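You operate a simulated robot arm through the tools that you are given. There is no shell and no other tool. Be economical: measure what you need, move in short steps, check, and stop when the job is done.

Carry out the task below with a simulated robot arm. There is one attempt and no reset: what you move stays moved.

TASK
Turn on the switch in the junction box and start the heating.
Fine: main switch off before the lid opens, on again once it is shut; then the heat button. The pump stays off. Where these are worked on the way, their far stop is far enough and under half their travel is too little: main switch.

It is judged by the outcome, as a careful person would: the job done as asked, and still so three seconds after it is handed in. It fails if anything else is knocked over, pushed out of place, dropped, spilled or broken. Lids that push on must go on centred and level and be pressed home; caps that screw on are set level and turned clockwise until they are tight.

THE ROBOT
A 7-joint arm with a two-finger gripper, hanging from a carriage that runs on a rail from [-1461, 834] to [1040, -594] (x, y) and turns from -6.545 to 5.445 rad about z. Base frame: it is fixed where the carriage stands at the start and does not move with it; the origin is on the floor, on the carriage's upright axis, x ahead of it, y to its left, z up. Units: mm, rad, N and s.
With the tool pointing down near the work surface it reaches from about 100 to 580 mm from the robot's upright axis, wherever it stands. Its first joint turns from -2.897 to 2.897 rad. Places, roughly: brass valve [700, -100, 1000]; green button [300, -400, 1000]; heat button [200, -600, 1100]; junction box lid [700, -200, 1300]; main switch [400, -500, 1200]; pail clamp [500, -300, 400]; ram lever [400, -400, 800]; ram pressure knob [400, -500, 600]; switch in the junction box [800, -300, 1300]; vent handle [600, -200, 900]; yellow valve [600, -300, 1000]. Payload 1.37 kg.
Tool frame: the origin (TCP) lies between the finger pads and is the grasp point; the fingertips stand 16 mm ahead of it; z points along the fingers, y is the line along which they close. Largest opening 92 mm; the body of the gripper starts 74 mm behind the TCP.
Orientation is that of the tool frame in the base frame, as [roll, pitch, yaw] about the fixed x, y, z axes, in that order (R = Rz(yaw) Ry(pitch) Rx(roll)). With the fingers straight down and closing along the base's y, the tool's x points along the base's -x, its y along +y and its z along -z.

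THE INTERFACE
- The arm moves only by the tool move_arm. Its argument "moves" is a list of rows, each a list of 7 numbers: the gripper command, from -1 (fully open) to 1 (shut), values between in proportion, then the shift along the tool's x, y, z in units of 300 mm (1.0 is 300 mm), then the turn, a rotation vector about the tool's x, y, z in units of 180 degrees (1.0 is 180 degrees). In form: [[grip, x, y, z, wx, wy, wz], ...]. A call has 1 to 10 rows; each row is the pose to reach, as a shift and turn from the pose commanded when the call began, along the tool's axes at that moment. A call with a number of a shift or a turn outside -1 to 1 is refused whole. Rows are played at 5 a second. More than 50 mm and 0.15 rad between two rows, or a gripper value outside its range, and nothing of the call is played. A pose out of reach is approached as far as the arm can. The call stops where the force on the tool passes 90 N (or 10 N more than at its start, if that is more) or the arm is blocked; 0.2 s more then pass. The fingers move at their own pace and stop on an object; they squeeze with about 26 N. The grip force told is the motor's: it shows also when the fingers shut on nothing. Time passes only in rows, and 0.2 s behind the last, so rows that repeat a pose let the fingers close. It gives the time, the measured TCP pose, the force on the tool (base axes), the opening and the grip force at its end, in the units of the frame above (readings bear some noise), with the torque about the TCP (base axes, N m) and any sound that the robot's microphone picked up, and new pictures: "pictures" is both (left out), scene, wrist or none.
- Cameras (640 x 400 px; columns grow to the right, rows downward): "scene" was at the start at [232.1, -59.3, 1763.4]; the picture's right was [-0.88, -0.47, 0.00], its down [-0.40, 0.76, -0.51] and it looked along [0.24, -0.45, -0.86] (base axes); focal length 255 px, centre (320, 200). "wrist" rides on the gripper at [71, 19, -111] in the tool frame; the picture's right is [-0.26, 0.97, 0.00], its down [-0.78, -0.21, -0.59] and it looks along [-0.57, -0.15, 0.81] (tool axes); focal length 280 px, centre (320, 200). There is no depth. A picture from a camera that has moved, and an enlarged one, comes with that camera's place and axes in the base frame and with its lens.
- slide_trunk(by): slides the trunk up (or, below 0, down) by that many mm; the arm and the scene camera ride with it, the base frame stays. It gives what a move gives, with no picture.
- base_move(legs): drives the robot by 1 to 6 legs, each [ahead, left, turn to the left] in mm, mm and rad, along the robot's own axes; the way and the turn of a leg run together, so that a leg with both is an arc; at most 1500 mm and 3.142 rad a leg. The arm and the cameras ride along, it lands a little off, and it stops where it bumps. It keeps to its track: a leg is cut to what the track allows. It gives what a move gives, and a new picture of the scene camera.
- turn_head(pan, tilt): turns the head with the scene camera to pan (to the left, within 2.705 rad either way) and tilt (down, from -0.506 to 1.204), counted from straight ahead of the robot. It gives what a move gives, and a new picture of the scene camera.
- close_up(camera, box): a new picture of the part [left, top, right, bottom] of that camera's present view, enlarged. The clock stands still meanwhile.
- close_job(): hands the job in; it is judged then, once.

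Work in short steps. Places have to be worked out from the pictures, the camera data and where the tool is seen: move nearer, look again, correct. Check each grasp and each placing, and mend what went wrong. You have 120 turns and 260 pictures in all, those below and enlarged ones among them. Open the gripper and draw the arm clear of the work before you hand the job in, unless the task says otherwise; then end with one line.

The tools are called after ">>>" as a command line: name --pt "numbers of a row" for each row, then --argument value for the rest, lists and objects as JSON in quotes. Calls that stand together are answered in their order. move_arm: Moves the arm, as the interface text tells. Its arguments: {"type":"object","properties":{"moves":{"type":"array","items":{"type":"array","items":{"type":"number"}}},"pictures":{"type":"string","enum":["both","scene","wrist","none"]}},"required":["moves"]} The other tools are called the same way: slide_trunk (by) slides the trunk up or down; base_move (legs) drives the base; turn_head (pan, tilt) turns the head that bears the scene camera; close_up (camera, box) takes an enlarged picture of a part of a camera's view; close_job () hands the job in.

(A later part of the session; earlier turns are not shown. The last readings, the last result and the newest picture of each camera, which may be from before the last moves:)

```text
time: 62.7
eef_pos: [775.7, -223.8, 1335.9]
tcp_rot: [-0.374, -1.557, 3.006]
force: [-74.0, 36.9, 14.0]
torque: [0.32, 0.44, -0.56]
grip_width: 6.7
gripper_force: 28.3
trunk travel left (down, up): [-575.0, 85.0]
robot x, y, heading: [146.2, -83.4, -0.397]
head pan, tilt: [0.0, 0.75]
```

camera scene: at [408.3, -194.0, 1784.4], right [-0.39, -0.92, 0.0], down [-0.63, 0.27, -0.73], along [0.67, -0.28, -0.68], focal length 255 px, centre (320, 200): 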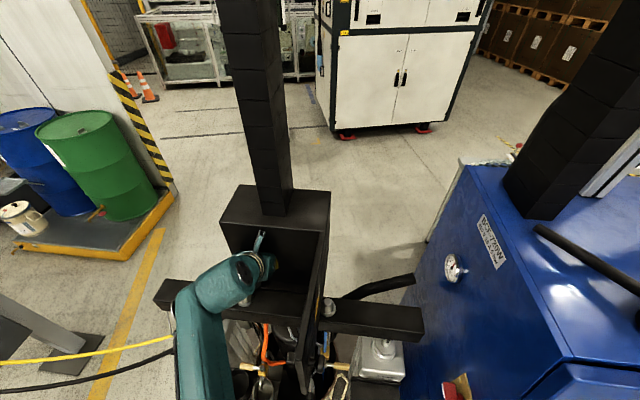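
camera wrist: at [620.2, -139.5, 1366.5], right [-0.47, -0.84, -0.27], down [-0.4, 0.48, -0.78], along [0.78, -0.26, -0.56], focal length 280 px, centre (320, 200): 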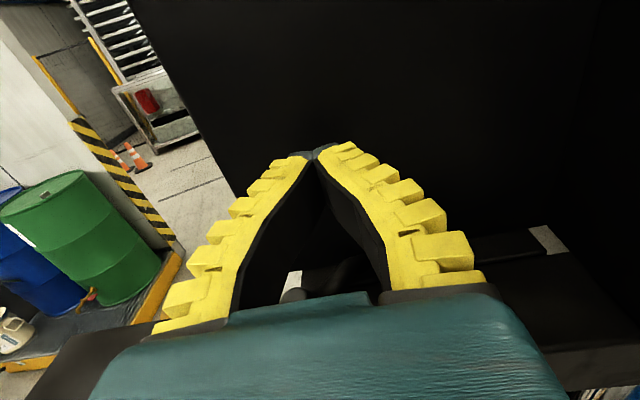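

Contact: something stands at s≈801 around n 150–182, z≈1330, 25 mm proud of the plate. I find its upper limit by probing at n≈165, z≈1370.

>>> move_arm --pt "1 0 0 -0.11 0 0 0" --pt "1 0.113 0.082 -0.11 0 0 0" --pt "1 0.113 0.082 -0.05 0 0 0" --pt "1 0.113 0.082 0 0 0 0" --pt "1 0.113 0.082 0.03 0 0 0" --pt "1 0.113 0.082 0.05 0 0 0" --pictures "none"

```text
time: 64.1
eef_pos: [780.8, -258.0, 1372.6]
tcp_rot: [-0.335, -1.553, 2.965]
force: [-16.4, 7.5, 4.1]
torque: [0.04, 0.06, -0.04]
grip_width: 6.0
gripper_force: 28.1
trunk travel left (down, up): [-575.0, 85.0]
robot x, y, heading: [148.3, -84.6, -0.399]
head pan, tilt: [0.0, 0.75]
```

Only the plate at z 1372. I probe at z≈1352 and then look at the depth there.

>>> move_arm --pt "1 0 0 -0.15 0 0 0" --pt "1 -0.067 0 -0.15 0 0 0" --pt "1 -0.067 0 -0.1 0 0 0" --pt "1 -0.067 0 -0.07 0 0 0" --pt "1 -0.067 0 -0.05 0 0 0" --pt "1 -0.067 0 -0.03 0 0 0" --pictures "none"

```text
time: 65.3
eef_pos: [760.8, -244.4, 1351.8]
tcp_rot: [-0.186, -1.551, 2.815]
force: [-63.1, 21.9, 5.4]
torque: [0.26, 0.75, 0.04]
grip_width: 5.9
gripper_force: 27.2
trunk travel left (down, up): [-575.0, 85.0]
robot x, y, heading: [147.9, -83.3, -0.396]
head pan, tilt: [0.0, 0.75]
stopped in row 5: the force on the tool passed its limit at 96 N (the readings are from after the stop); the commanded pose is now the measured one
```

The object's top edge is at about z 1341 and it reaches forward to s≈798. I check its lower limit with a probe at z≈1310, n≈165.

>>> move_arm --pt "1 0 0 -0.08 0 0 0" --pt "1 -0.14 -0.015 -0.08 0 0 0" --pt "1 -0.14 -0.015 -0.03 0 0 0" --pt "1 -0.14 -0.015 0 0 0 0" --pt "1 -0.14 -0.015 0.025 0 0 0" --pt "1 -0.14 -0.015 0.05 0 0 0" --pt "1 -0.14 -0.015 0.08 0 0 0" --pictures "none"

```text
time: 66.9
eef_pos: [788.0, -253.5, 1313.1]
tcp_rot: [-0.291, -1.549, 2.922]
force: [-40.3, 21.0, 0.1]
torque: [0.2, 0.27, -0.05]
grip_width: 6.1
gripper_force: 27.6
trunk travel left (down, up): [-575.0, 85.0]
robot x, y, heading: [146.8, -83.6, -0.401]
head pan, tilt: [0.0, 0.75]
```

Only the plate at z 1298–1328 now. I re-probe at z≈1335, n≈165 to see if the object is still there or has moved.

>>> move_arm --pt "1 0 0 -0.16 0 0 0" --pt "1 0.075 0.015 -0.16 0 0 0" --pt "1 0.075 0.015 -0.11 0 0 0" --pt "1 0.075 0.015 -0.09 0 0 0" --pt "1 0.075 0.015 -0.07 0 0 0" --pt "1 0.075 0.015 -0.05 0 0 0" --pt "1 0.075 0.015 -0.03 0 0 0" --pictures "none"

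```text
time: 68.1
eef_pos: [761.3, -242.1, 1337.9]
tcp_rot: [-0.151, -1.54, 2.78]
force: [-67.4, 23.8, 6.4]
torque: [0.4, 0.46, 0.04]
grip_width: 5.8
gripper_force: 27.7
trunk travel left (down, up): [-575.0, 85.0]
robot x, y, heading: [142.2, -83.9, -0.395]
head pan, tilt: [0.0, 0.75]
stopped in row 6: the force on the tool passed its limit at 95 N (the readings are from after the stop); the commanded pose is now the measured one
```

The object is still there, a flat bar around z 1325–1336, n 148–189: most likely a toggle lever. As it is now off, whichever way it can move is on. I first try pushing it up gently from below.

>>> move_arm --pt "1 0 0 -0.08 0 0 0" --pt "1 -0.133 0 -0.08 0 0 0" --pt "1 -0.133 0 0 0 0 0" --pt "1 -0.133 0 0.045 0 0 0" --pt "1 -0.11 0 0.045 0 0 0" --pt "1 -0.09 0 0.045 0 0 0" --pt "1 -0.075 0 0.045 0 0 0" --pictures "none"

```text
time: 69.7
eef_pos: [779.9, -251.8, 1313.2]
tcp_rot: [-0.175, -1.55, 2.809]
force: [11.3, -3.8, -26.2]
torque: [0.07, 0.3, -0.09]
grip_width: 6.1
gripper_force: 27.9
trunk travel left (down, up): [-575.0, 85.0]
robot x, y, heading: [144.3, -82.3, -0.402]
head pan, tilt: [0.0, 0.75]
```

Contact from below at z≈1328 with 26 N. I push a little further up to see whether it gives.

>>> move_arm --pt "1 0.015 0 0 0 0 0" --pt "1 0.03 0 0 0 0 0" --pt "1 0.045 0 0 0 0 0" --pictures "none"

```text
time: 70.5
eef_pos: [779.1, -252.4, 1313.4]
tcp_rot: [1.65, -1.565, 0.982]
force: [23.9, -1.3, -52.8]
torque: [-0.01, -0.14, 0.06]
grip_width: 6.2
gripper_force: 27.9
trunk travel left (down, up): [-575.0, 85.0]
robot x, y, heading: [144.5, -81.7, -0.393]
head pan, tilt: [0.0, 0.75]
```

It won't go up. I try from above: back out, rise, enter at z≈1368 and push down.

>>> move_arm --pt "1 -0.05 0 0 0 0 0" --pt "1 -0.05 0 -0.13 0 0 0" --pt "1 0.06 0 -0.13 0 0 0" --pt "1 0.14 0 -0.13 0 0 0" --pt "1 0.14 0 -0.06 0 0 0" --pt "1 0.14 0 -0.02 0 0 0" --pt "1 0.12 0 -0.02 0 0 0" --pt "1 0.1 0 -0.02 0 0 0" --pt "1 0.085 0 -0.02 0 0 0" --pictures "none"

```text
time: 72.5
eef_pos: [775.6, -249.0, 1361.3]
tcp_rot: [-0.19, -1.535, 2.825]
force: [-0.2, 0.7, 0.2]
torque: [-0.01, 0.0, 0.0]
grip_width: 0.1
gripper_force: 27.7
trunk travel left (down, up): [-575.0, 85.0]
robot x, y, heading: [144.4, -83.0, -0.398]
head pan, tilt: [0.0, 0.75]
```

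No contact yet at z 1361; I go down in small steps.

>>> move_arm --pt "1 -0.015 0 0 0 0 0" --pt "1 -0.03 0 0 0 0 0" --pt "1 -0.045 0 0 0 0 0" --pt "1 -0.055 0 0 0 0 0" --pt "1 -0.065 0 0 0 0 0" --pictures "none"

```text
time: 73.7
eef_pos: [777.1, -249.3, 1356.2]
tcp_rot: [-0.234, -1.509, 2.866]
force: [-20.1, 6.4, 41.6]
torque: [0.13, 0.79, -0.13]
grip_width: 5.8
gripper_force: 27.8
trunk travel left (down, up): [-575.0, 85.0]
robot x, y, heading: [143.1, -81.5, -0.397]
head pan, tilt: [0.0, 0.75]
```

Contact on its top at z≈1341. I press down harder to see whether it yields.

>>> move_arm --pt "1 -0.02 0 0 0 0 0" --pt "1 -0.04 0 0 0 0 0" --pt "1 -0.06 0 0 0 0 0" --pt "1 -0.08 0 0 0 0 0" --pictures "none"

```text
time: 74.7
eef_pos: [776.8, -252.1, 1356.3]
tcp_rot: [-0.238, -1.466, 2.866]
force: [-1.2, -0.5, 6.6]
torque: [-0.02, 0.14, -0.02]
grip_width: 0.1
gripper_force: 27.4
trunk travel left (down, up): [-575.0, 85.0]
robot x, y, heading: [146.7, -82.1, -0.396]
head pan, tilt: [0.0, 0.75]
stopped in row 4: the force on the tool passed its limit at 92 N (the readings are from after the stop); the commanded pose is now the measured one
```

It's rigid up and down at its middle, so it's probably a rotary handle lying horizontally. I back out, level the tool and go below its left end to push that end up.

>>> move_arm --pt "1 0.02 0 -0.05 0 -0.015 0" --pt "1 0.03 -0.04 -0.2 0 -0.033 0" --pt "1 -0.08 -0.075 -0.22 0 -0.033 0" --pt "1 -0.15 -0.075 -0.22 0 -0.033 0" --pictures "scene"

```text
time: 75.7
eef_pos: [735.0, -200.8, 1304.8]
tcp_rot: [-1.888, -1.547, -1.766]
force: [-0.3, -0.3, 0.1]
torque: [-0.01, -0.01, 0.0]
grip_width: 0.0
gripper_force: 27.7
trunk travel left (down, up): [-575.0, 85.0]
robot x, y, heading: [143.5, -81.1, -0.395]
head pan, tilt: [0.0, 0.75]
camera scene: at [407.2, -192.5, 1785.2], right [-0.39, -0.92, 0.0], down [-0.63, 0.26, -0.73], along [0.67, -0.28, -0.68], focal length 255 px, centre (320, 200)
```

scene: 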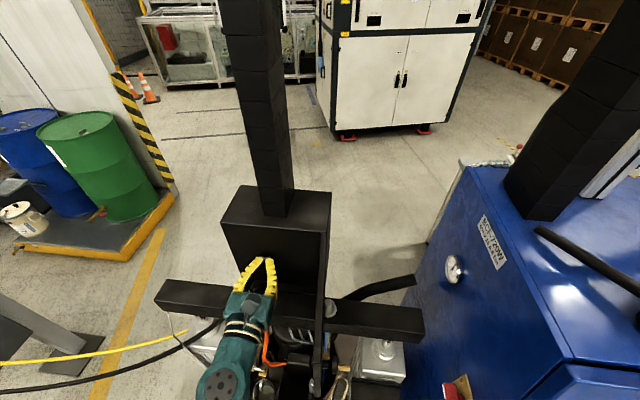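

Now forward to 15 mm... just short of the plate, and then push the left end up along an arc.

>>> move_arm --pt "1 -0.01 0 0.1 0 0 0" --pt "1 -0.01 0 0.195 0 0 0" --pt "1 0.025 0 0.195 0 0 0" --pt "1 0.055 -0.01 0.195 0 0 0" --pt "1 0.087 -0.015 0.195 0 0 0" --pictures "none"

```text
time: 76.9
eef_pos: [788.0, -223.9, 1321.7]
tcp_rot: [-2.329, -1.542, -1.321]
force: [4.7, 3.2, -20.6]
torque: [0.23, -0.34, 0.11]
grip_width: 0.0
gripper_force: 27.7
trunk travel left (down, up): [-575.0, 85.0]
robot x, y, heading: [147.4, -84.8, -0.394]
head pan, tilt: [0.0, 0.75]
```

The finger has risen to z 1322 with only 20 N, so the left end is yielding (or is missed). I continue the arc.

>>> move_arm --pt "1 0.02 0 0 0 0 0" --pt "1 0.04 0.005 0 0 0 0" --pt "1 0.06 0.015 0 0 0 0" --pt "1 0.08 0.025 0 0 0 0" --pictures "none"

```text
time: 77.9
eef_pos: [786.0, -227.0, 1350.4]
tcp_rot: [-2.186, -1.543, -1.46]
force: [16.5, 18.0, -19.7]
torque: [0.16, -0.07, 0.09]
grip_width: 0.1
gripper_force: 26.1
trunk travel left (down, up): [-575.0, 85.0]
robot x, y, heading: [146.3, -84.2, -0.396]
head pan, tilt: [0.0, 0.75]
```

The contact force now points left and down, as of a handle turning. I finish the arc by pushing right.

>>> move_arm --pt "1 0.01 0.02 0 0 0 0" --pt "1 0.015 0.04 0 0 0 0" --pt "1 0.015 0.06 0 0 0 0" --pt "1 0.015 0.08 0 0 0 0" --pictures "none"

```text
time: 78.9
eef_pos: [785.1, -225.7, 1352.2]
tcp_rot: [-2.292, -1.545, -1.308]
force: [17.5, 19.4, -2.1]
torque: [-0.09, 0.09, 0.03]
grip_width: 0.0
gripper_force: 26.6
trunk travel left (down, up): [-575.0, 85.0]
robot x, y, heading: [143.2, -83.6, -0.396]
head pan, tilt: [0.0, 0.75]
stopped in row 4: the force on the tool passed its limit at 93 N (the readings are from after the stop); the commanded pose is now the measured one
```

I can't tell whether it turned or I only slid past its left end (n≈182). A better way is to grip the bar and twist: I back out and roll the gripper −90° so the fingers close vertically.

>>> move_arm --pt "-1 0 -0.02 -0.1 0 0 0" --pt "-1 -0.02 0 -0.25 0 0 0" --pt "-1 -0.06 0.07 -0.38 0 0 0" --pt "-1 -0.06 0.07 -0.38 0 0 -0.046" --pt "-1 -0.06 0.07 -0.38 0 0 -0.092" --pt "-1 -0.06 0.07 -0.38 0 0 -0.138" --pt "-1 -0.06 0.07 -0.38 0 0 -0.184" --pt "-1 -0.06 0.07 -0.38 0 0 -0.23" --pt "-1 -0.06 0.07 -0.38 0 0 -0.276" --pictures "none"

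>>> move_arm --pt "-1 0 0 0 0 0 -0.046" --pt "-1 0 0 0 0 0 -0.092" --pt "-1 0 0 0 0 0 -0.138" --pt "-1 0 0 0 0 0 -0.184" --pt "-1 0 0 0 0 0 -0.224" --pictures "both"

```text
time: 80.9
eef_pos: [670.1, -201.6, 1334.9]
tcp_rot: [1.596, -0.718, 1.084]
force: [-0.3, 0.4, -0.6]
torque: [0.04, 0.03, 0.04]
grip_width: 91.8
gripper_force: 0.0
trunk travel left (down, up): [-575.0, 85.0]
robot x, y, heading: [146.6, -85.4, -0.393]
head pan, tilt: [0.0, 0.75]
```

```text
time: 82.1
eef_pos: [669.8, -200.5, 1331.8]
tcp_rot: [1.587, -0.017, 1.099]
force: [-0.2, -0.8, -0.1]
torque: [0.0, 0.0, 0.02]
grip_width: 92.1
gripper_force: 0.0
trunk travel left (down, up): [-575.0, 85.0]
robot x, y, heading: [144.6, -85.0, -0.393]
head pan, tilt: [0.0, 0.75]
camera scene: at [407.7, -192.0, 1785.2], right [-0.38, -0.92, 0.0], down [-0.63, 0.26, -0.73], along [0.68, -0.28, -0.68], focal length 255 px, centre (320, 200)
camera wrist: at [604.2, -89.4, 1355.6], right [-0.11, -0.25, 0.96], down [-0.88, -0.42, -0.21], along [0.46, -0.87, -0.18], focal length 280 px, centre (320, 200)
```

scene: 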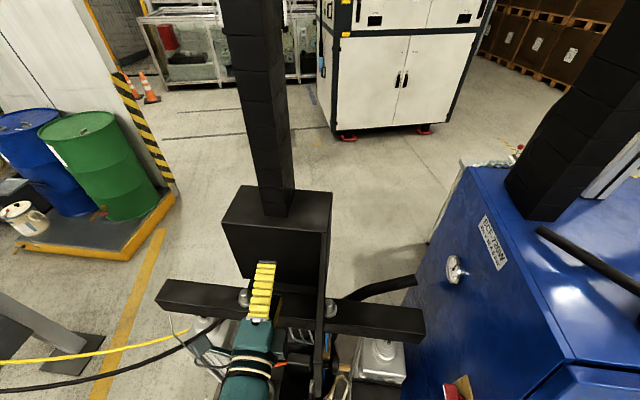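
wrist: 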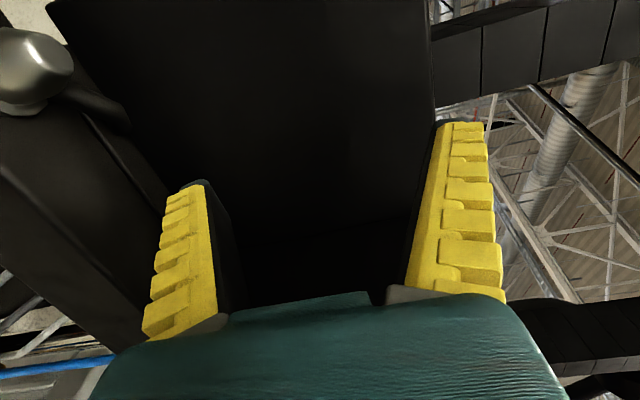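

The fingers now close vertically. I half close them (46 mm), align to n 166, z 1334 and enter around the bar.

>>> move_arm --pt "0 0.029 0.01 0.05 0 -0.0145 0" --pt "0 0.029 0.01 0.18 0 -0.0145 0" --pt "0 0.029 0.01 0.28 0 -0.0145 0" --pt "0 0.029 0.01 0.33 0 -0.0145 0" --pt "0 0.029 0.01 0.36 0 -0.0145 0" --pt "0 0.029 0.01 0.39 0 -0.0145 0" --pictures "none"

```text
time: 83.5
eef_pos: [778.0, -246.7, 1334.0]
tcp_rot: [1.59, -0.016, 1.054]
force: [-2.6, 1.9, 3.8]
torque: [-0.19, -0.28, -0.06]
grip_width: 54.3
gripper_force: 11.8
trunk travel left (down, up): [-575.0, 85.0]
robot x, y, heading: [145.8, -85.1, -0.395]
head pan, tilt: [0.0, 0.75]
```

The fingers stopped at 54 mm vertically, so the handle (54 mm long, lying horizontally before) now stands upright: it did turn. I back out and roll back +90° to grip it across and check it against its stop.

>>> move_arm --pt "-0.4 0 0 0 0 0 0" --pt "-0.4 0 0 -0.15 0 0 0" --pt "-0.4 0 0 -0.3 0 0 0" --pt "-0.4 0 0 -0.36 0 0 0.046" --pt "-0.4 0 0 -0.36 0 0 0.092" --pt "-0.4 0 0 -0.36 0 0 0.138" --pt "-0.4 0 0 -0.36 0 0 0.184" --pt "-0.4 0 0 -0.36 0 0 0.23" --pt "-0.4 0 0 -0.36 0 0 0.276" --pictures "none"

>>> move_arm --pt "0 0 0 0 0 0 0.046" --pt "0 0 0 0 0 0 0.092" --pt "0 0 0 0 0 0 0.138" --pt "0 0 0 0 0 0 0.184" --pt "0 0 0 0 0 0 0.224" --pictures "none"

```text
time: 85.5
eef_pos: [684.0, -193.3, 1336.6]
tcp_rot: [1.602, -0.886, 1.029]
force: [-0.8, 0.3, -0.6]
torque: [-0.05, 0.05, 0.01]
grip_width: 66.5
gripper_force: 2.1
trunk travel left (down, up): [-575.0, 85.0]
robot x, y, heading: [152.7, -82.4, -0.393]
head pan, tilt: [0.0, 0.75]
```

```text
time: 86.7
eef_pos: [684.1, -192.1, 1336.6]
tcp_rot: [-2.349, -1.545, -1.309]
force: [0.5, 0.1, -0.1]
torque: [-0.01, 0.0, 0.02]
grip_width: 49.3
gripper_force: 2.4
trunk travel left (down, up): [-575.0, 85.0]
robot x, y, heading: [145.0, -84.6, -0.392]
head pan, tilt: [0.0, 0.75]
```

Now forward with the fingers 48 mm apart across n, then close and read the width.

>>> move_arm --pt "0 -0.007 0.019 0.1 0 0 0" --pt "0 -0.007 0.019 0.22 0 0 0" --pt "0 -0.007 0.019 0.28 0 0 0" --pt "0 -0.007 0.019 0.32 0 0 0" --pt "0 -0.007 0.019 0.36 0 0 0" --pt "1 -0.007 0.019 0.36 0 0 0" --pt "1 -0.007 0.019 0.36 0 0 0" --pt "1 -0.007 0.019 0.36 0 0 0" --pictures "none"

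```text
time: 88.5
eef_pos: [774.5, -249.9, 1330.7]
tcp_rot: [-2.444, -1.546, -1.218]
force: [-10.7, 3.5, 3.1]
torque: [-0.27, 0.1, 0.03]
grip_width: 6.8
gripper_force: 27.7
trunk travel left (down, up): [-575.0, 85.0]
robot x, y, heading: [145.6, -86.5, -0.398]
head pan, tilt: [0.0, 0.75]
```

The fingers hold a thin upright piece (6.8 mm). I twist clockwise by about 16° to make sure that it is at its stop.

>>> move_arm --pt "1 0 0 0 0 0 0.03" --pt "1 0 0 0 0 0 0.06" --pt "1 0 0 0 0 0 0.09" --pictures "none"

```text
time: 89.3
eef_pos: [773.7, -250.9, 1330.1]
tcp_rot: [-1.642, -1.271, -2.02]
force: [-10.2, 2.6, 0.9]
torque: [-0.79, 0.43, -0.02]
grip_width: 13.1
gripper_force: 28.0
trunk travel left (down, up): [-575.0, 85.0]
robot x, y, heading: [144.8, -81.3, -0.391]
head pan, tilt: [0.0, 0.75]
```

The handle resisted with about 0.9 N·m and didn't follow: it is at its far stop. I untwist, release gently and back out of the box.

>>> move_arm --pt "0 0 0 0 0 0 -0.03" --pt "0 0 0 0 0 0 -0.06" --pt "0 0 0 0 0 0 -0.09" --pt "0 0 0 0 0 0 -0.09" --pt "0 0 0 -0.1 0 0 -0.09" --pt "0 0 0 -0.24 0 0 -0.09" --pt "0 0 0 -0.38 0 0 -0.09" --pt "0 0 0 -0.52 0 0 -0.09" --pictures "both"

```text
time: 91.1
eef_pos: [638.9, -173.2, 1335.9]
tcp_rot: [-2.401, -1.546, -1.256]
force: [0.5, 0.1, 1.0]
torque: [0.04, 0.04, -0.01]
grip_width: 49.3
gripper_force: 1.8
trunk travel left (down, up): [-575.0, 85.0]
robot x, y, heading: [146.5, -84.3, -0.394]
head pan, tilt: [0.0, 0.75]
camera scene: at [407.8, -192.0, 1785.2], right [-0.38, -0.92, 0.0], down [-0.63, 0.26, -0.73], along [0.68, -0.28, -0.68], focal length 255 px, centre (320, 200)
camera wrist: at [534.3, -139.1, 1408.5], right [-0.48, -0.83, -0.28], down [-0.41, 0.49, -0.77], along [0.77, -0.25, -0.58], focal length 280 px, centre (320, 200)
```

scene: 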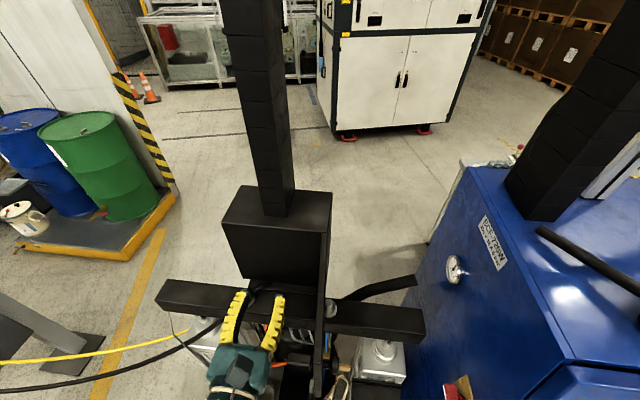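
wrist: 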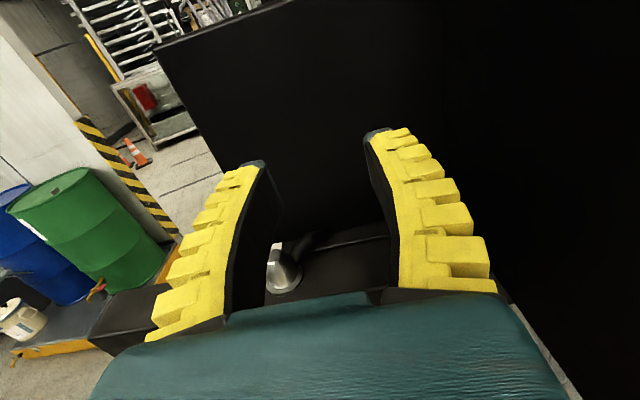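

Now to shut the lid: I close the fingers, back off to s≈470 and cross to the outer side of the lid (n≈5).

>>> move_arm --pt "1 0 0 -0.15 0 0 0" --pt "1 0.02 0 -0.3 0 0 0" --pt "1 0.04 0 -0.45 0 0 0" --pt "1 0.05 0 -0.57 0 0 0" --pt "1 0.05 0.14 -0.57 0 0 0" --pt "1 0.05 0.28 -0.57 0 0 0" --pt "1 0.05 0.42 -0.57 0 0 0" --pt "1 0.05 0.55 -0.57 0 0 0" --pictures "both"

```text
time: 92.9
eef_pos: [407.3, -233.1, 1349.6]
tcp_rot: [-2.404, -1.544, -1.256]
force: [0.3, -1.6, -0.4]
torque: [-0.01, -0.04, 0.03]
grip_width: 0.0
gripper_force: 25.7
trunk travel left (down, up): [-575.0, 85.0]
robot x, y, heading: [143.7, -85.5, -0.394]
head pan, tilt: [0.0, 0.75]
camera scene: at [407.7, -192.1, 1785.2], right [-0.38, -0.92, 0.0], down [-0.63, 0.26, -0.73], along [0.68, -0.28, -0.68], focal length 255 px, centre (320, 200)
camera wrist: at [302.7, -199.5, 1423.2], right [-0.48, -0.83, -0.28], down [-0.41, 0.49, -0.76], along [0.77, -0.25, -0.58], focal length 280 px, centre (320, 200)
```

scene: 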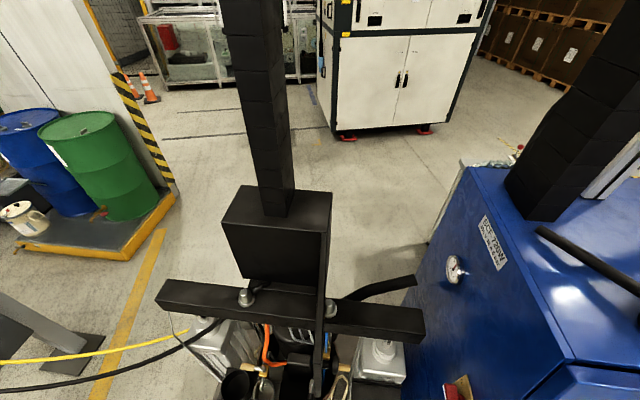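
wrist: 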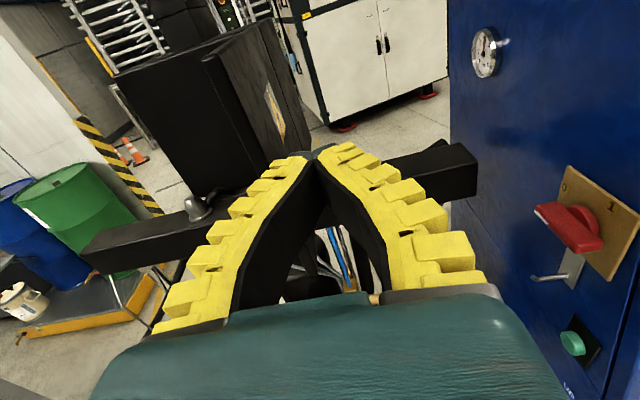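

The tool is outside the lid, fingers closed, above the knob's height. I advance along the lid's outer face and push it left.

>>> move_arm --pt "1 0 0 0.153 0 0 0" --pt "1 0 -0.013 0.303 0 0 0" --pt "1 0 -0.07 0.383 0 0 0" --pt "1 0 -0.193 0.39 0 0 0" --pt "1 0 -0.31 0.403 0 0 0" --pt "1 0 -0.427 0.43 0 0 0" --pictures "both"

```text
time: 94.3
eef_pos: [583.1, -186.6, 1351.2]
tcp_rot: [-2.409, -1.544, -1.251]
force: [0.9, 0.5, -0.6]
torque: [-0.03, 0.01, 0.0]
grip_width: 0.0
gripper_force: 26.5
trunk travel left (down, up): [-575.0, 85.0]
robot x, y, heading: [143.7, -82.1, -0.388]
head pan, tilt: [0.0, 0.75]
camera scene: at [408.2, -192.6, 1785.1], right [-0.39, -0.92, 0.0], down [-0.63, 0.26, -0.73], along [0.67, -0.28, -0.68], focal length 255 px, centre (320, 200)
camera wrist: at [478.7, -152.2, 1423.8], right [-0.48, -0.83, -0.28], down [-0.41, 0.5, -0.76], along [0.77, -0.25, -0.58], focal length 280 px, centre (320, 200)
```

scene: 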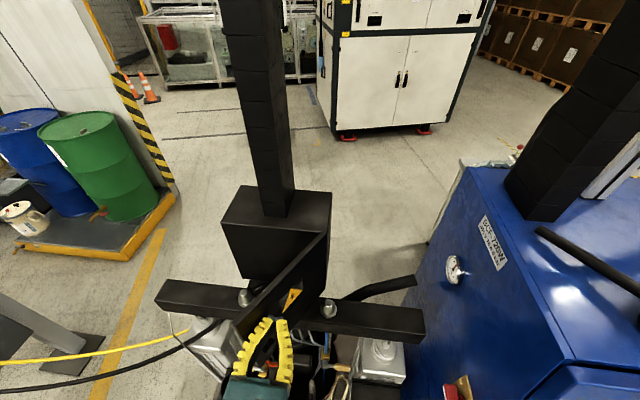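
wrist: 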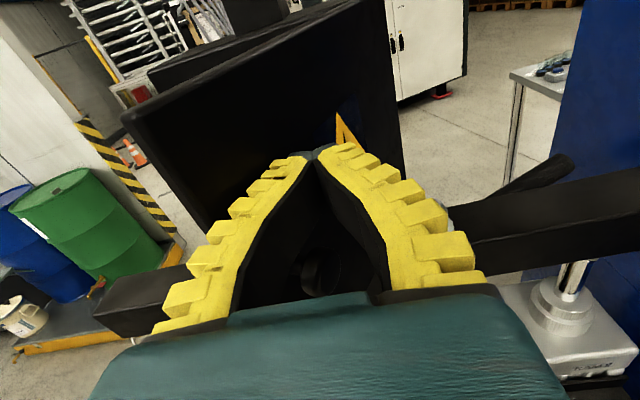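

The lid follows nicely (about 55°). I continue the arc and press it to at the end.

>>> move_arm --pt "1 0 -0.127 0.073 0 0 0" --pt "1 0 -0.223 0.18 0 0 0" --pt "1 0 -0.29 0.307 0 0 0" --pt "1 0 -0.323 0.42 0 0 0" --pt "1 0 -0.33 0.47 0 0 0" --pt "1 0 -0.33 0.497 0 0 0" --pt "1 0 -0.33 0.515 0 0 0" --pictures "both"

```text
time: 95.9
eef_pos: [764.9, -171.1, 1350.2]
tcp_rot: [-2.371, -1.547, -1.285]
force: [-43.3, 21.1, 10.6]
torque: [-0.21, -0.37, -0.02]
grip_width: 6.0
gripper_force: 28.3
trunk travel left (down, up): [-575.0, 85.0]
robot x, y, heading: [147.2, -82.1, -0.4]
head pan, tilt: [0.0, 0.75]
camera scene: at [405.6, -190.5, 1784.3], right [-0.38, -0.92, 0.0], down [-0.63, 0.26, -0.73], along [0.67, -0.28, -0.68], focal length 255 px, centre (320, 200)
camera wrist: at [659.5, -137.6, 1422.6], right [-0.48, -0.83, -0.28], down [-0.41, 0.49, -0.77], along [0.78, -0.25, -0.58], focal length 280 px, centre (320, 200)
```

scene: 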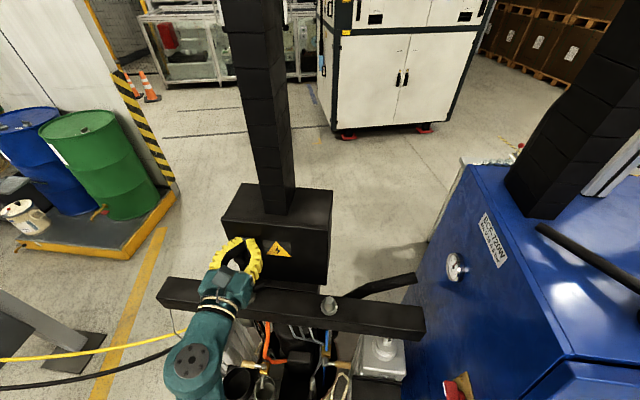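
wrist: 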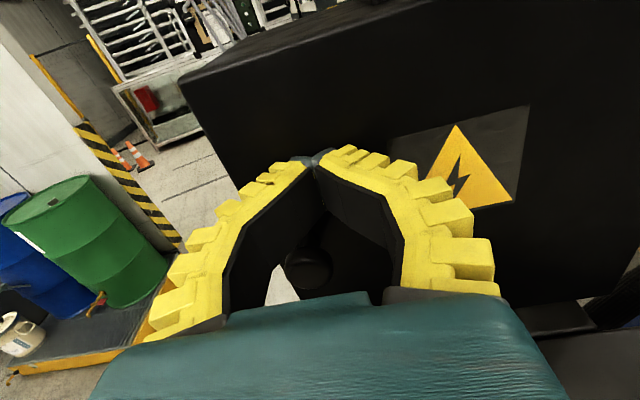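

The lid is shut against its stop (48 N). I back off and check that it stays shut.

>>> move_arm --pt "1 0 0 -0.1 0 0 0" --pt "1 0 0 -0.25 0 0 0" --pt "1 0 0.05 -0.4 0 0 0" --pt "1 0 0.12 -0.54 0 0 0" --pt "1 0 0.2 -0.68 0 0 0" --pt "1 0 0.3 -0.8 0 0 0" --pictures "wrist"

>>> close_up --camera "scene" --box '[200, 170, 360, 310]'

```text
time: 97.3
eef_pos: [515.3, -134.6, 1351.7]
tcp_rot: [-2.339, -1.546, -1.32]
force: [0.5, 0.0, 0.9]
torque: [0.01, 0.03, -0.07]
grip_width: 0.2
gripper_force: 27.8
trunk travel left (down, up): [-575.0, 85.0]
robot x, y, heading: [142.6, -80.7, -0.395]
head pan, tilt: [0.0, 0.75]
camera wrist: at [409.8, -101.0, 1424.0], right [-0.48, -0.83, -0.28], down [-0.41, 0.49, -0.77], along [0.78, -0.25, -0.58], focal length 280 px, centre (320, 200)
```

wrist: 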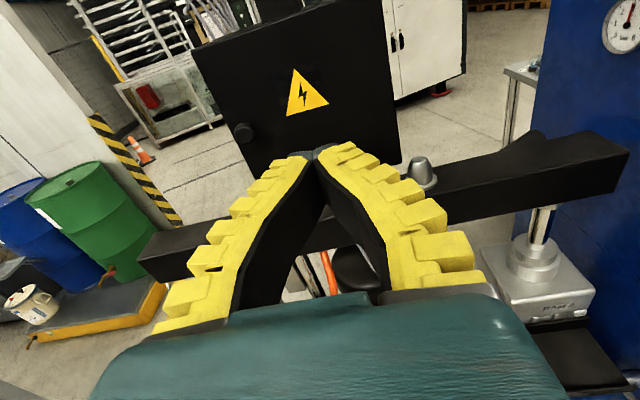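

```text
2.86 times, centred on (280, 240) of scene
camera zoom: at [407.9, -191.9, 1785.3], right [-0.38, -0.92, 0.0], down [-0.63, 0.26, -0.73], along [0.68, -0.28, -0.68], focal length 727 px, centre (434, 86)
```

zoom: 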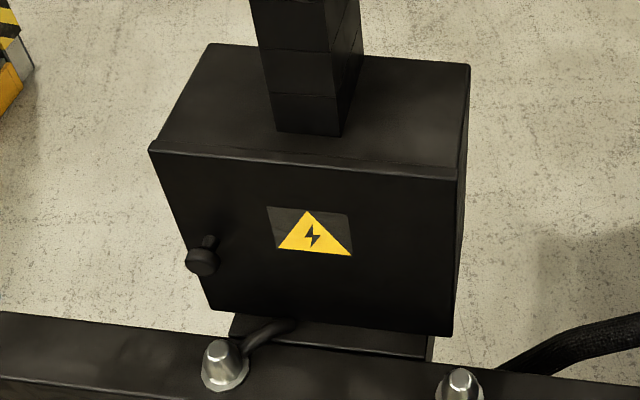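

The lid is fully shut. Next the main switch: I yaw the tool right again and go back in front of it (s≈540, n≈−85).

>>> move_arm --pt "1 -0.02 0.07 0 -0.046 0 0" --pt "1 -0.04 0.14 0 -0.092 0 0" --pt "1 -0.06 0.21 0 -0.138 0 0" --pt "1 -0.08 0.28 0 -0.184 0 0" --pt "1 -0.1 0.35 0 -0.23 0 0" --pt "1 -0.12 0.42 0 -0.276 0 0" --pt "1 -0.14 0.49 0 -0.322 0 0" --pt "1 -0.16 0.56 0 -0.368 0 0" --pt "1 -0.18 0.63 0.04 -0.414 0 0" --pt "1 -0.2 0.69 0.08 -0.46 0 0" --pictures "none"

>>> move_arm --pt "-1 0 0 0 -0.04 0 0" --pt "-1 0 0 0 -0.04 0 0" --pt "-1 0 0 0 -0.04 0 0" --pt "-1 0 0 0 -0.04 0 0" --pictures "wrist"

```text
time: 99.5
eef_pos: [430.9, -324.8, 1287.1]
tcp_rot: [2.359, -1.545, -1.183]
force: [-0.8, 0.8, -0.5]
torque: [-0.1, 0.0, 0.05]
grip_width: 0.0
gripper_force: 28.1
trunk travel left (down, up): [-575.0, 85.0]
robot x, y, heading: [148.4, -81.3, -0.396]
head pan, tilt: [0.0, 0.75]
```

```text
time: 100.5
eef_pos: [433.3, -326.5, 1288.7]
tcp_rot: [2.294, -1.545, -1.241]
force: [-0.6, 0.2, 0.5]
torque: [-0.05, 0.02, 0.0]
grip_width: 91.7
gripper_force: 0.0
trunk travel left (down, up): [-575.0, 85.0]
robot x, y, heading: [148.7, -83.5, -0.394]
head pan, tilt: [0.0, 0.75]
camera wrist: at [471.2, -223.8, 1361.4], right [-0.84, 0.48, -0.24], down [0.47, 0.43, -0.77], along [-0.27, -0.76, -0.58], focal length 280 px, centre (320, 200)
```

wrist: 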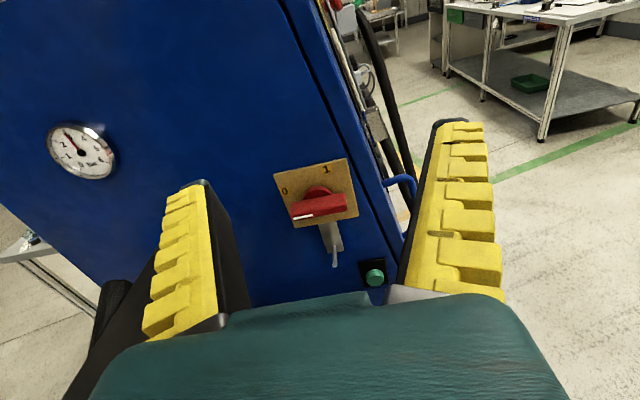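

The handle still lies at "0". I close the fingers, lower to z≈1206 and advance above the handle's right end.

>>> move_arm --pt "1 -0.1 -0.033 0 0 0 0" --pt "1 -0.2 -0.033 0 0 0 0" --pt "1 -0.27 -0.033 0 0 0 0" --pt "1 -0.27 -0.033 0.14 0 0 0" --pt "1 -0.27 -0.033 0.28 0 0 0" --pt "1 -0.27 -0.033 0.37 0 0 0" --pt "1 -0.27 -0.033 0.432 0 0 0" --pictures "wrist"

```text
time: 102.1
eef_pos: [376.9, -440.4, 1205.7]
tcp_rot: [2.279, -1.547, -1.225]
force: [0.2, -0.3, -0.6]
torque: [0.01, -0.03, -0.01]
grip_width: 0.4
gripper_force: 25.6
trunk travel left (down, up): [-575.0, 85.0]
robot x, y, heading: [144.8, -84.7, -0.392]
head pan, tilt: [0.0, 0.75]
camera wrist: at [415.3, -338.6, 1279.6], right [-0.84, 0.48, -0.24], down [0.47, 0.43, -0.77], along [-0.27, -0.77, -0.58], focal length 280 px, centre (320, 200)
```

wrist: 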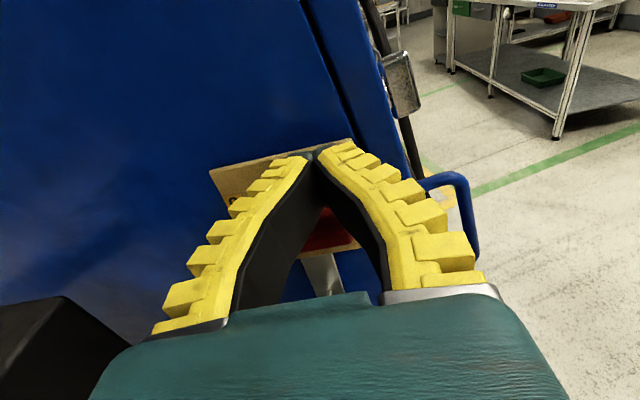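

I push the right end down along its arc.

>>> move_arm --pt "1 -0.052 0 0 0 0 0" --pt "1 -0.092 0.008 0 0 0 0" --pt "1 -0.136 0.012 0 0 0 0" --pt "1 -0.179 0.002 0 0 0 0" --pt "1 -0.209 -0.022 0 0 0 0" --pt "1 -0.222 -0.045 0 0 0 0" --pictures "wrist"

```text
time: 102.8
eef_pos: [375.8, -438.8, 1189.6]
tcp_rot: [-0.949, -1.539, 1.986]
force: [-11.6, 4.6, 22.5]
torque: [-0.15, -0.32, -0.05]
grip_width: 0.0
gripper_force: 26.0
trunk travel left (down, up): [-575.0, 85.0]
robot x, y, heading: [147.7, -82.3, -0.399]
head pan, tilt: [0.0, 0.75]
stopped in row 3: the force on the tool passed its limit at 99 N (the readings are from after the stop); the commanded pose is now the measured one
camera wrist: at [414.5, -333.4, 1258.6], right [-0.83, 0.48, -0.29], down [0.49, 0.38, -0.78], along [-0.27, -0.79, -0.55], focal length 280 px, centre (320, 200)
```

wrist: 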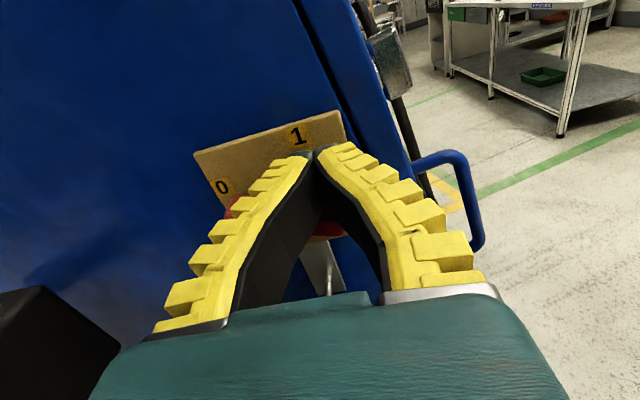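

It stopped at 99 N with the handle apparently still near "0". I push again from here, in smaller steps.

>>> move_arm --pt "1 -0.02 0.003 0 0 0 0" --pt "1 -0.04 0.006 0 0 0 0" --pt "1 -0.06 0.01 0 0 0 0" --pt "1 -0.08 0.01 0 0 0 0" --pt "1 -0.11 0.006 0 0 0 0" --pt "1 -0.14 -0.01 0 0 0 0" --pt "1 -0.16 -0.03 0 0 0 0" --pictures "wrist"

```text
time: 103.6
eef_pos: [376.0, -437.7, 1189.5]
tcp_rot: [-0.906, -1.495, 1.932]
force: [-12.6, 5.6, 23.2]
torque: [-0.14, -0.3, -0.02]
grip_width: 0.0
gripper_force: 25.4
trunk travel left (down, up): [-575.0, 85.0]
robot x, y, heading: [144.7, -85.4, -0.393]
head pan, tilt: [0.0, 0.75]
stopped in row 3: the force on the tool passed its limit at 93 N (the readings are from after the stop); the commanded pose is now the measured one
camera wrist: at [414.7, -330.3, 1254.0], right [-0.82, 0.48, -0.32], down [0.51, 0.34, -0.79], along [-0.27, -0.81, -0.52], focal length 280 px, centre (320, 200)
```

wrist: 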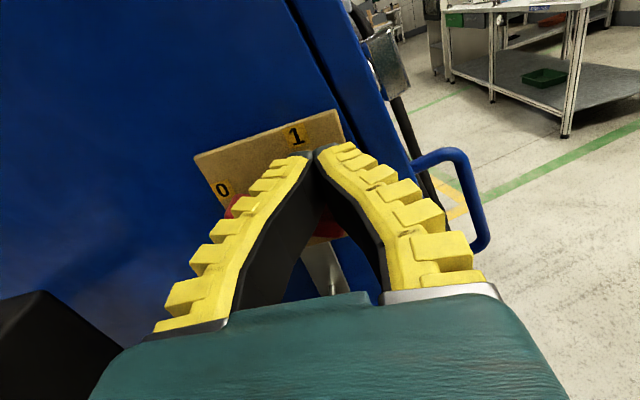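

The handle doesn't yield to pushing this way. I'll grip it and twist instead: back off, and roll the gripper −90° so the fingers close vertically on the handle.

>>> move_arm --pt "1 0.05 0 0 0 0 0" --pt "-1 0.05 0 -0.15 0 -0.01 0" --pt "-1 0.05 0 -0.3 0 -0.025 0" --pt "-1 0.05 0 -0.38 0 -0.025 0" --pt "-1 0.05 0 -0.38 0 -0.025 -0.045" --pt "-1 0.05 0 -0.38 0 -0.025 -0.09" --pt "-1 0.05 0 -0.38 0 -0.025 -0.135" --pt "-1 0.05 0 -0.38 0 -0.025 -0.18" --pt "-1 0.05 0 -0.38 0 -0.025 -0.225" --pictures "wrist"

```text
time: 105.6
eef_pos: [435.8, -337.6, 1195.8]
tcp_rot: [1.627, -0.91, -0.608]
force: [-0.4, 0.1, 0.0]
torque: [-0.03, -0.04, -0.03]
grip_width: 91.7
gripper_force: 0.0
trunk travel left (down, up): [-575.0, 85.0]
robot x, y, heading: [143.8, -82.9, -0.394]
head pan, tilt: [0.0, 0.75]
camera wrist: at [517.0, -263.6, 1268.0], right [-0.79, 0.48, 0.38], down [0.07, 0.68, -0.73], along [-0.61, -0.55, -0.57], focal length 280 px, centre (320, 200)
```

wrist: 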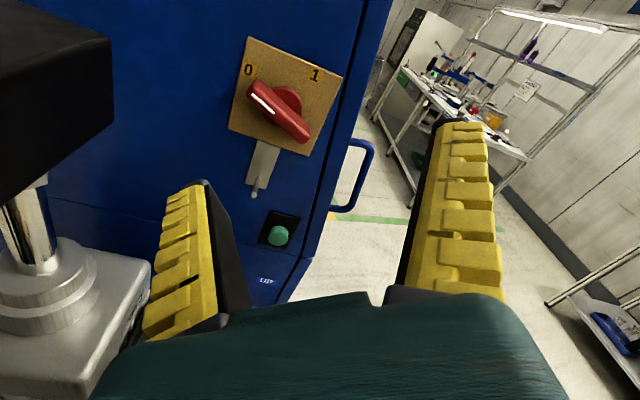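

The handle seems to have moved some 20° from "0". I take a close look.

>>> close_up --camera "wrist" --box '[200, 20, 360, 220]'

```text
2.00 times, centred on (280, 120) of wrist
camera zoom: at [517.0, -263.6, 1268.0], right [-0.79, 0.48, 0.38], down [0.07, 0.68, -0.73], along [-0.61, -0.55, -0.57], focal length 561 px, centre (400, 360)
```

zoom: 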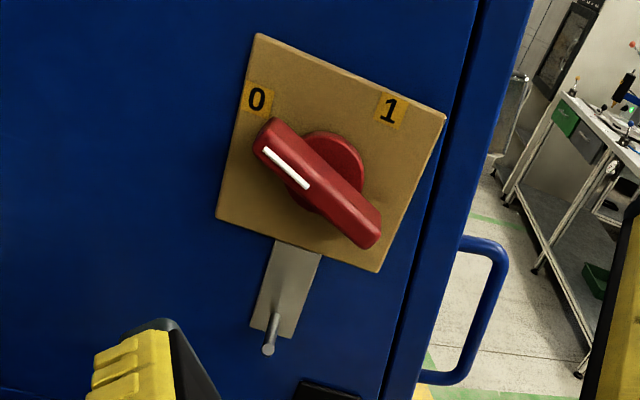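

The handle is about 20–25° off "0", centre re-estimated at s≈569, z≈1179. I roll the fingers to match its angle (about −70° from upright).

>>> move_arm --pt "-0.2 0 0 0 0 0 -0.045" --pt "-0.2 0 0 0 0 0 -0.09" --pt "-0.2 0 0 0 0 0 -0.135" --pt "-0.2 0 0 0 0 0 -0.165" --pictures "wrist"

```text
time: 106.6
eef_pos: [436.0, -339.2, 1196.6]
tcp_rot: [1.608, -0.394, -0.578]
force: [-0.2, 0.3, 0.5]
torque: [-0.04, 0.01, -0.03]
grip_width: 57.8
gripper_force: 2.2
trunk travel left (down, up): [-575.0, 85.0]
robot x, y, heading: [147.2, -84.5, -0.398]
head pan, tilt: [0.0, 0.75]
camera wrist: at [542.9, -279.4, 1245.9], right [-0.53, 0.3, 0.79], down [-0.22, 0.85, -0.47], along [-0.82, -0.42, -0.39], focal length 280 px, centre (320, 200)
```

wrist: 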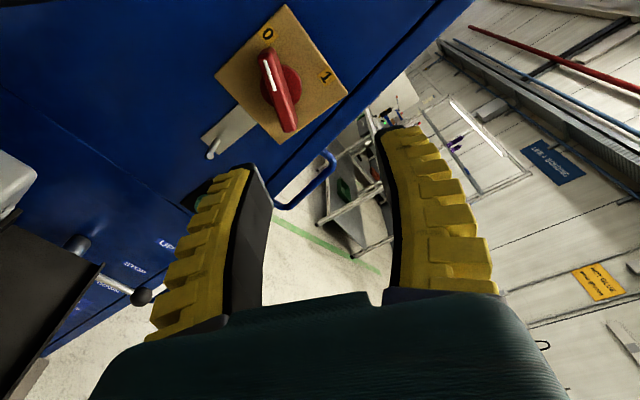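

Fingers now match the handle's angle. I move in around the handle's centre (s 570, z 1179) and close.

>>> move_arm --pt "-0.2 0.066 -0.076 0.05 0 0 0" --pt "-0.2 0.066 -0.076 0.19 0 0 0" --pt "-0.2 0.066 -0.076 0.3 0 0 0" --pt "-0.2 0.066 -0.076 0.36 0 0 0" --pt "-0.2 0.066 -0.076 0.39 0 0 0" --pt "1 0.066 -0.076 0.39 0 0 0" --pt "1 0.066 -0.076 0.39 0 0 0" --pt "1 0.066 -0.076 0.39 0 0 0" --pictures "wrist"

```text
time: 108.4
eef_pos: [399.0, -449.4, 1174.4]
tcp_rot: [1.618, -0.39, -0.573]
force: [22.3, -12.5, -43.4]
torque: [0.11, -0.2, 0.26]
grip_width: 6.0
gripper_force: 28.3
trunk travel left (down, up): [-575.0, 85.0]
robot x, y, heading: [143.4, -82.2, -0.397]
head pan, tilt: [0.0, 0.75]
camera wrist: at [505.0, -390.8, 1224.2], right [-0.54, 0.29, 0.79], down [-0.22, 0.86, -0.46], along [-0.81, -0.43, -0.39], focal length 280 px, centre (320, 200)
```

wrist: 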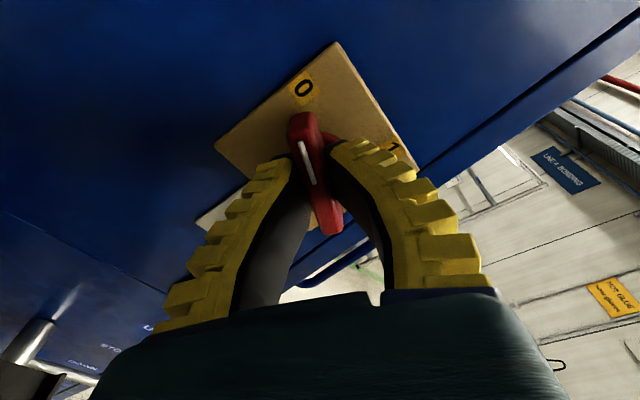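

The handle is firmly between the fingers. I twist clockwise in small steps towards "1".

>>> move_arm --pt "1 0 0 0 0 0 0.045" --pt "1 0 0 0 0 0 0.09" --pt "1 0 0 0 0 0 0.135" --pt "1 0 0 0 0 0 0.18" --pt "1 0 0 0 0 0 0.225" --pt "1 0 0 0 0 0 0.27" --pt "1 0 0 0 0 0 0.315" --pt "1 0 0 0 0 0 0.36" --pt "1 0 0 0 0 0 0.4" --pictures "wrist"

```text
time: 110.4
eef_pos: [395.9, -449.9, 1181.4]
tcp_rot: [-1.943, -1.478, 2.948]
force: [6.4, 5.1, -7.2]
torque: [0.55, 0.31, 0.06]
grip_width: 6.8
gripper_force: 28.4
trunk travel left (down, up): [-575.0, 85.0]
robot x, y, heading: [147.9, -84.5, -0.399]
head pan, tilt: [0.0, 0.75]
camera wrist: at [433.1, -347.8, 1253.9], right [-0.79, 0.51, -0.34], down [0.56, 0.37, -0.74], along [-0.25, -0.77, -0.58], focal length 280 px, centre (320, 200)
```

wrist: 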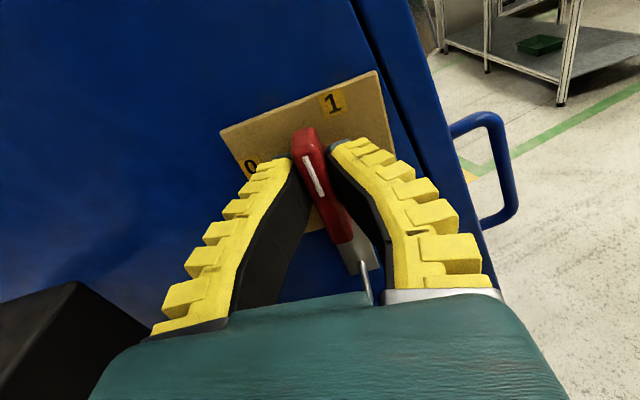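

The handle is now about upright at "1". I twist slightly more to feel the stop.

>>> move_arm --pt "1 0 0 0 0 0 0.03" --pt "1 0 0 0 0 0 0.06" --pt "1 0 0 0 0 0 0.06" --pictures "none"

```text
time: 111.2
eef_pos: [396.3, -451.8, 1180.4]
tcp_rot: [-1.699, -1.294, 2.7]
force: [7.2, 6.7, -0.3]
torque: [0.29, 0.62, 0.05]
grip_width: 11.4
gripper_force: 28.0
trunk travel left (down, up): [-575.0, 85.0]
robot x, y, heading: [144.8, -81.5, -0.397]
head pan, tilt: [0.0, 0.75]
```

It's at its stop. I ease the twist, open, and back off to look.

>>> move_arm --pt "1 0 0 0 0 0 -0.04" --pt "-0.2 0 0 0 0 0 -0.06" --pt "-0.2 0 0 0 0 0 -0.06" --pt "-0.2 0 0 0 0 0 -0.06" --pt "-0.2 0 0 -0.12 0 0 -0.085" --pt "-1 0 0 -0.25 0 0 -0.085" --pt "-1 0 0 -0.38 0 0 -0.085" --pt "-1 0 0 -0.38 0 0 -0.085" --pictures "wrist"

>>> close_up --camera "wrist" --box '[200, 40, 400, 240]'

```text
time: 113.0
eef_pos: [456.8, -352.8, 1182.5]
tcp_rot: [-3.059, -1.536, -2.217]
force: [0.6, 0.3, 0.2]
torque: [0.01, -0.03, 0.0]
grip_width: 92.0
gripper_force: 0.0
trunk travel left (down, up): [-575.0, 85.0]
robot x, y, heading: [144.9, -81.9, -0.395]
head pan, tilt: [0.0, 0.75]
camera wrist: at [499.0, -254.0, 1256.8], right [-0.81, 0.52, -0.26], down [0.51, 0.41, -0.76], along [-0.29, -0.75, -0.6], focal length 280 px, centre (320, 200)
```

wrist: 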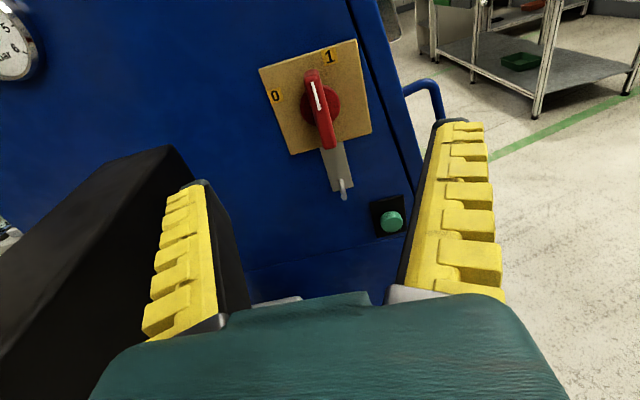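

```text
2.00 times, centred on (300, 140) of wrist
camera zoom: at [499.0, -254.0, 1256.8], right [-0.81, 0.52, -0.26], down [0.51, 0.41, -0.76], along [-0.29, -0.75, -0.6], focal length 561 px, centre (360, 320)
```

zoom: 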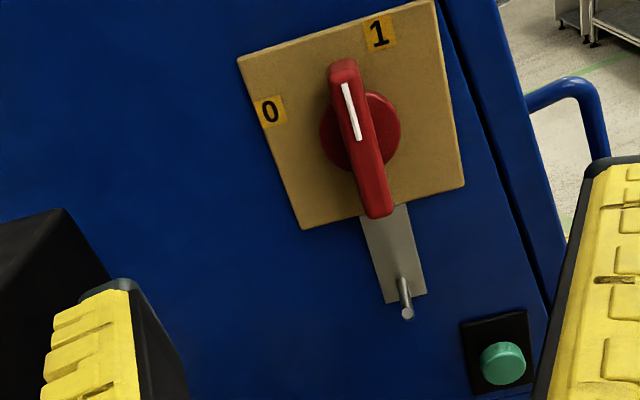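

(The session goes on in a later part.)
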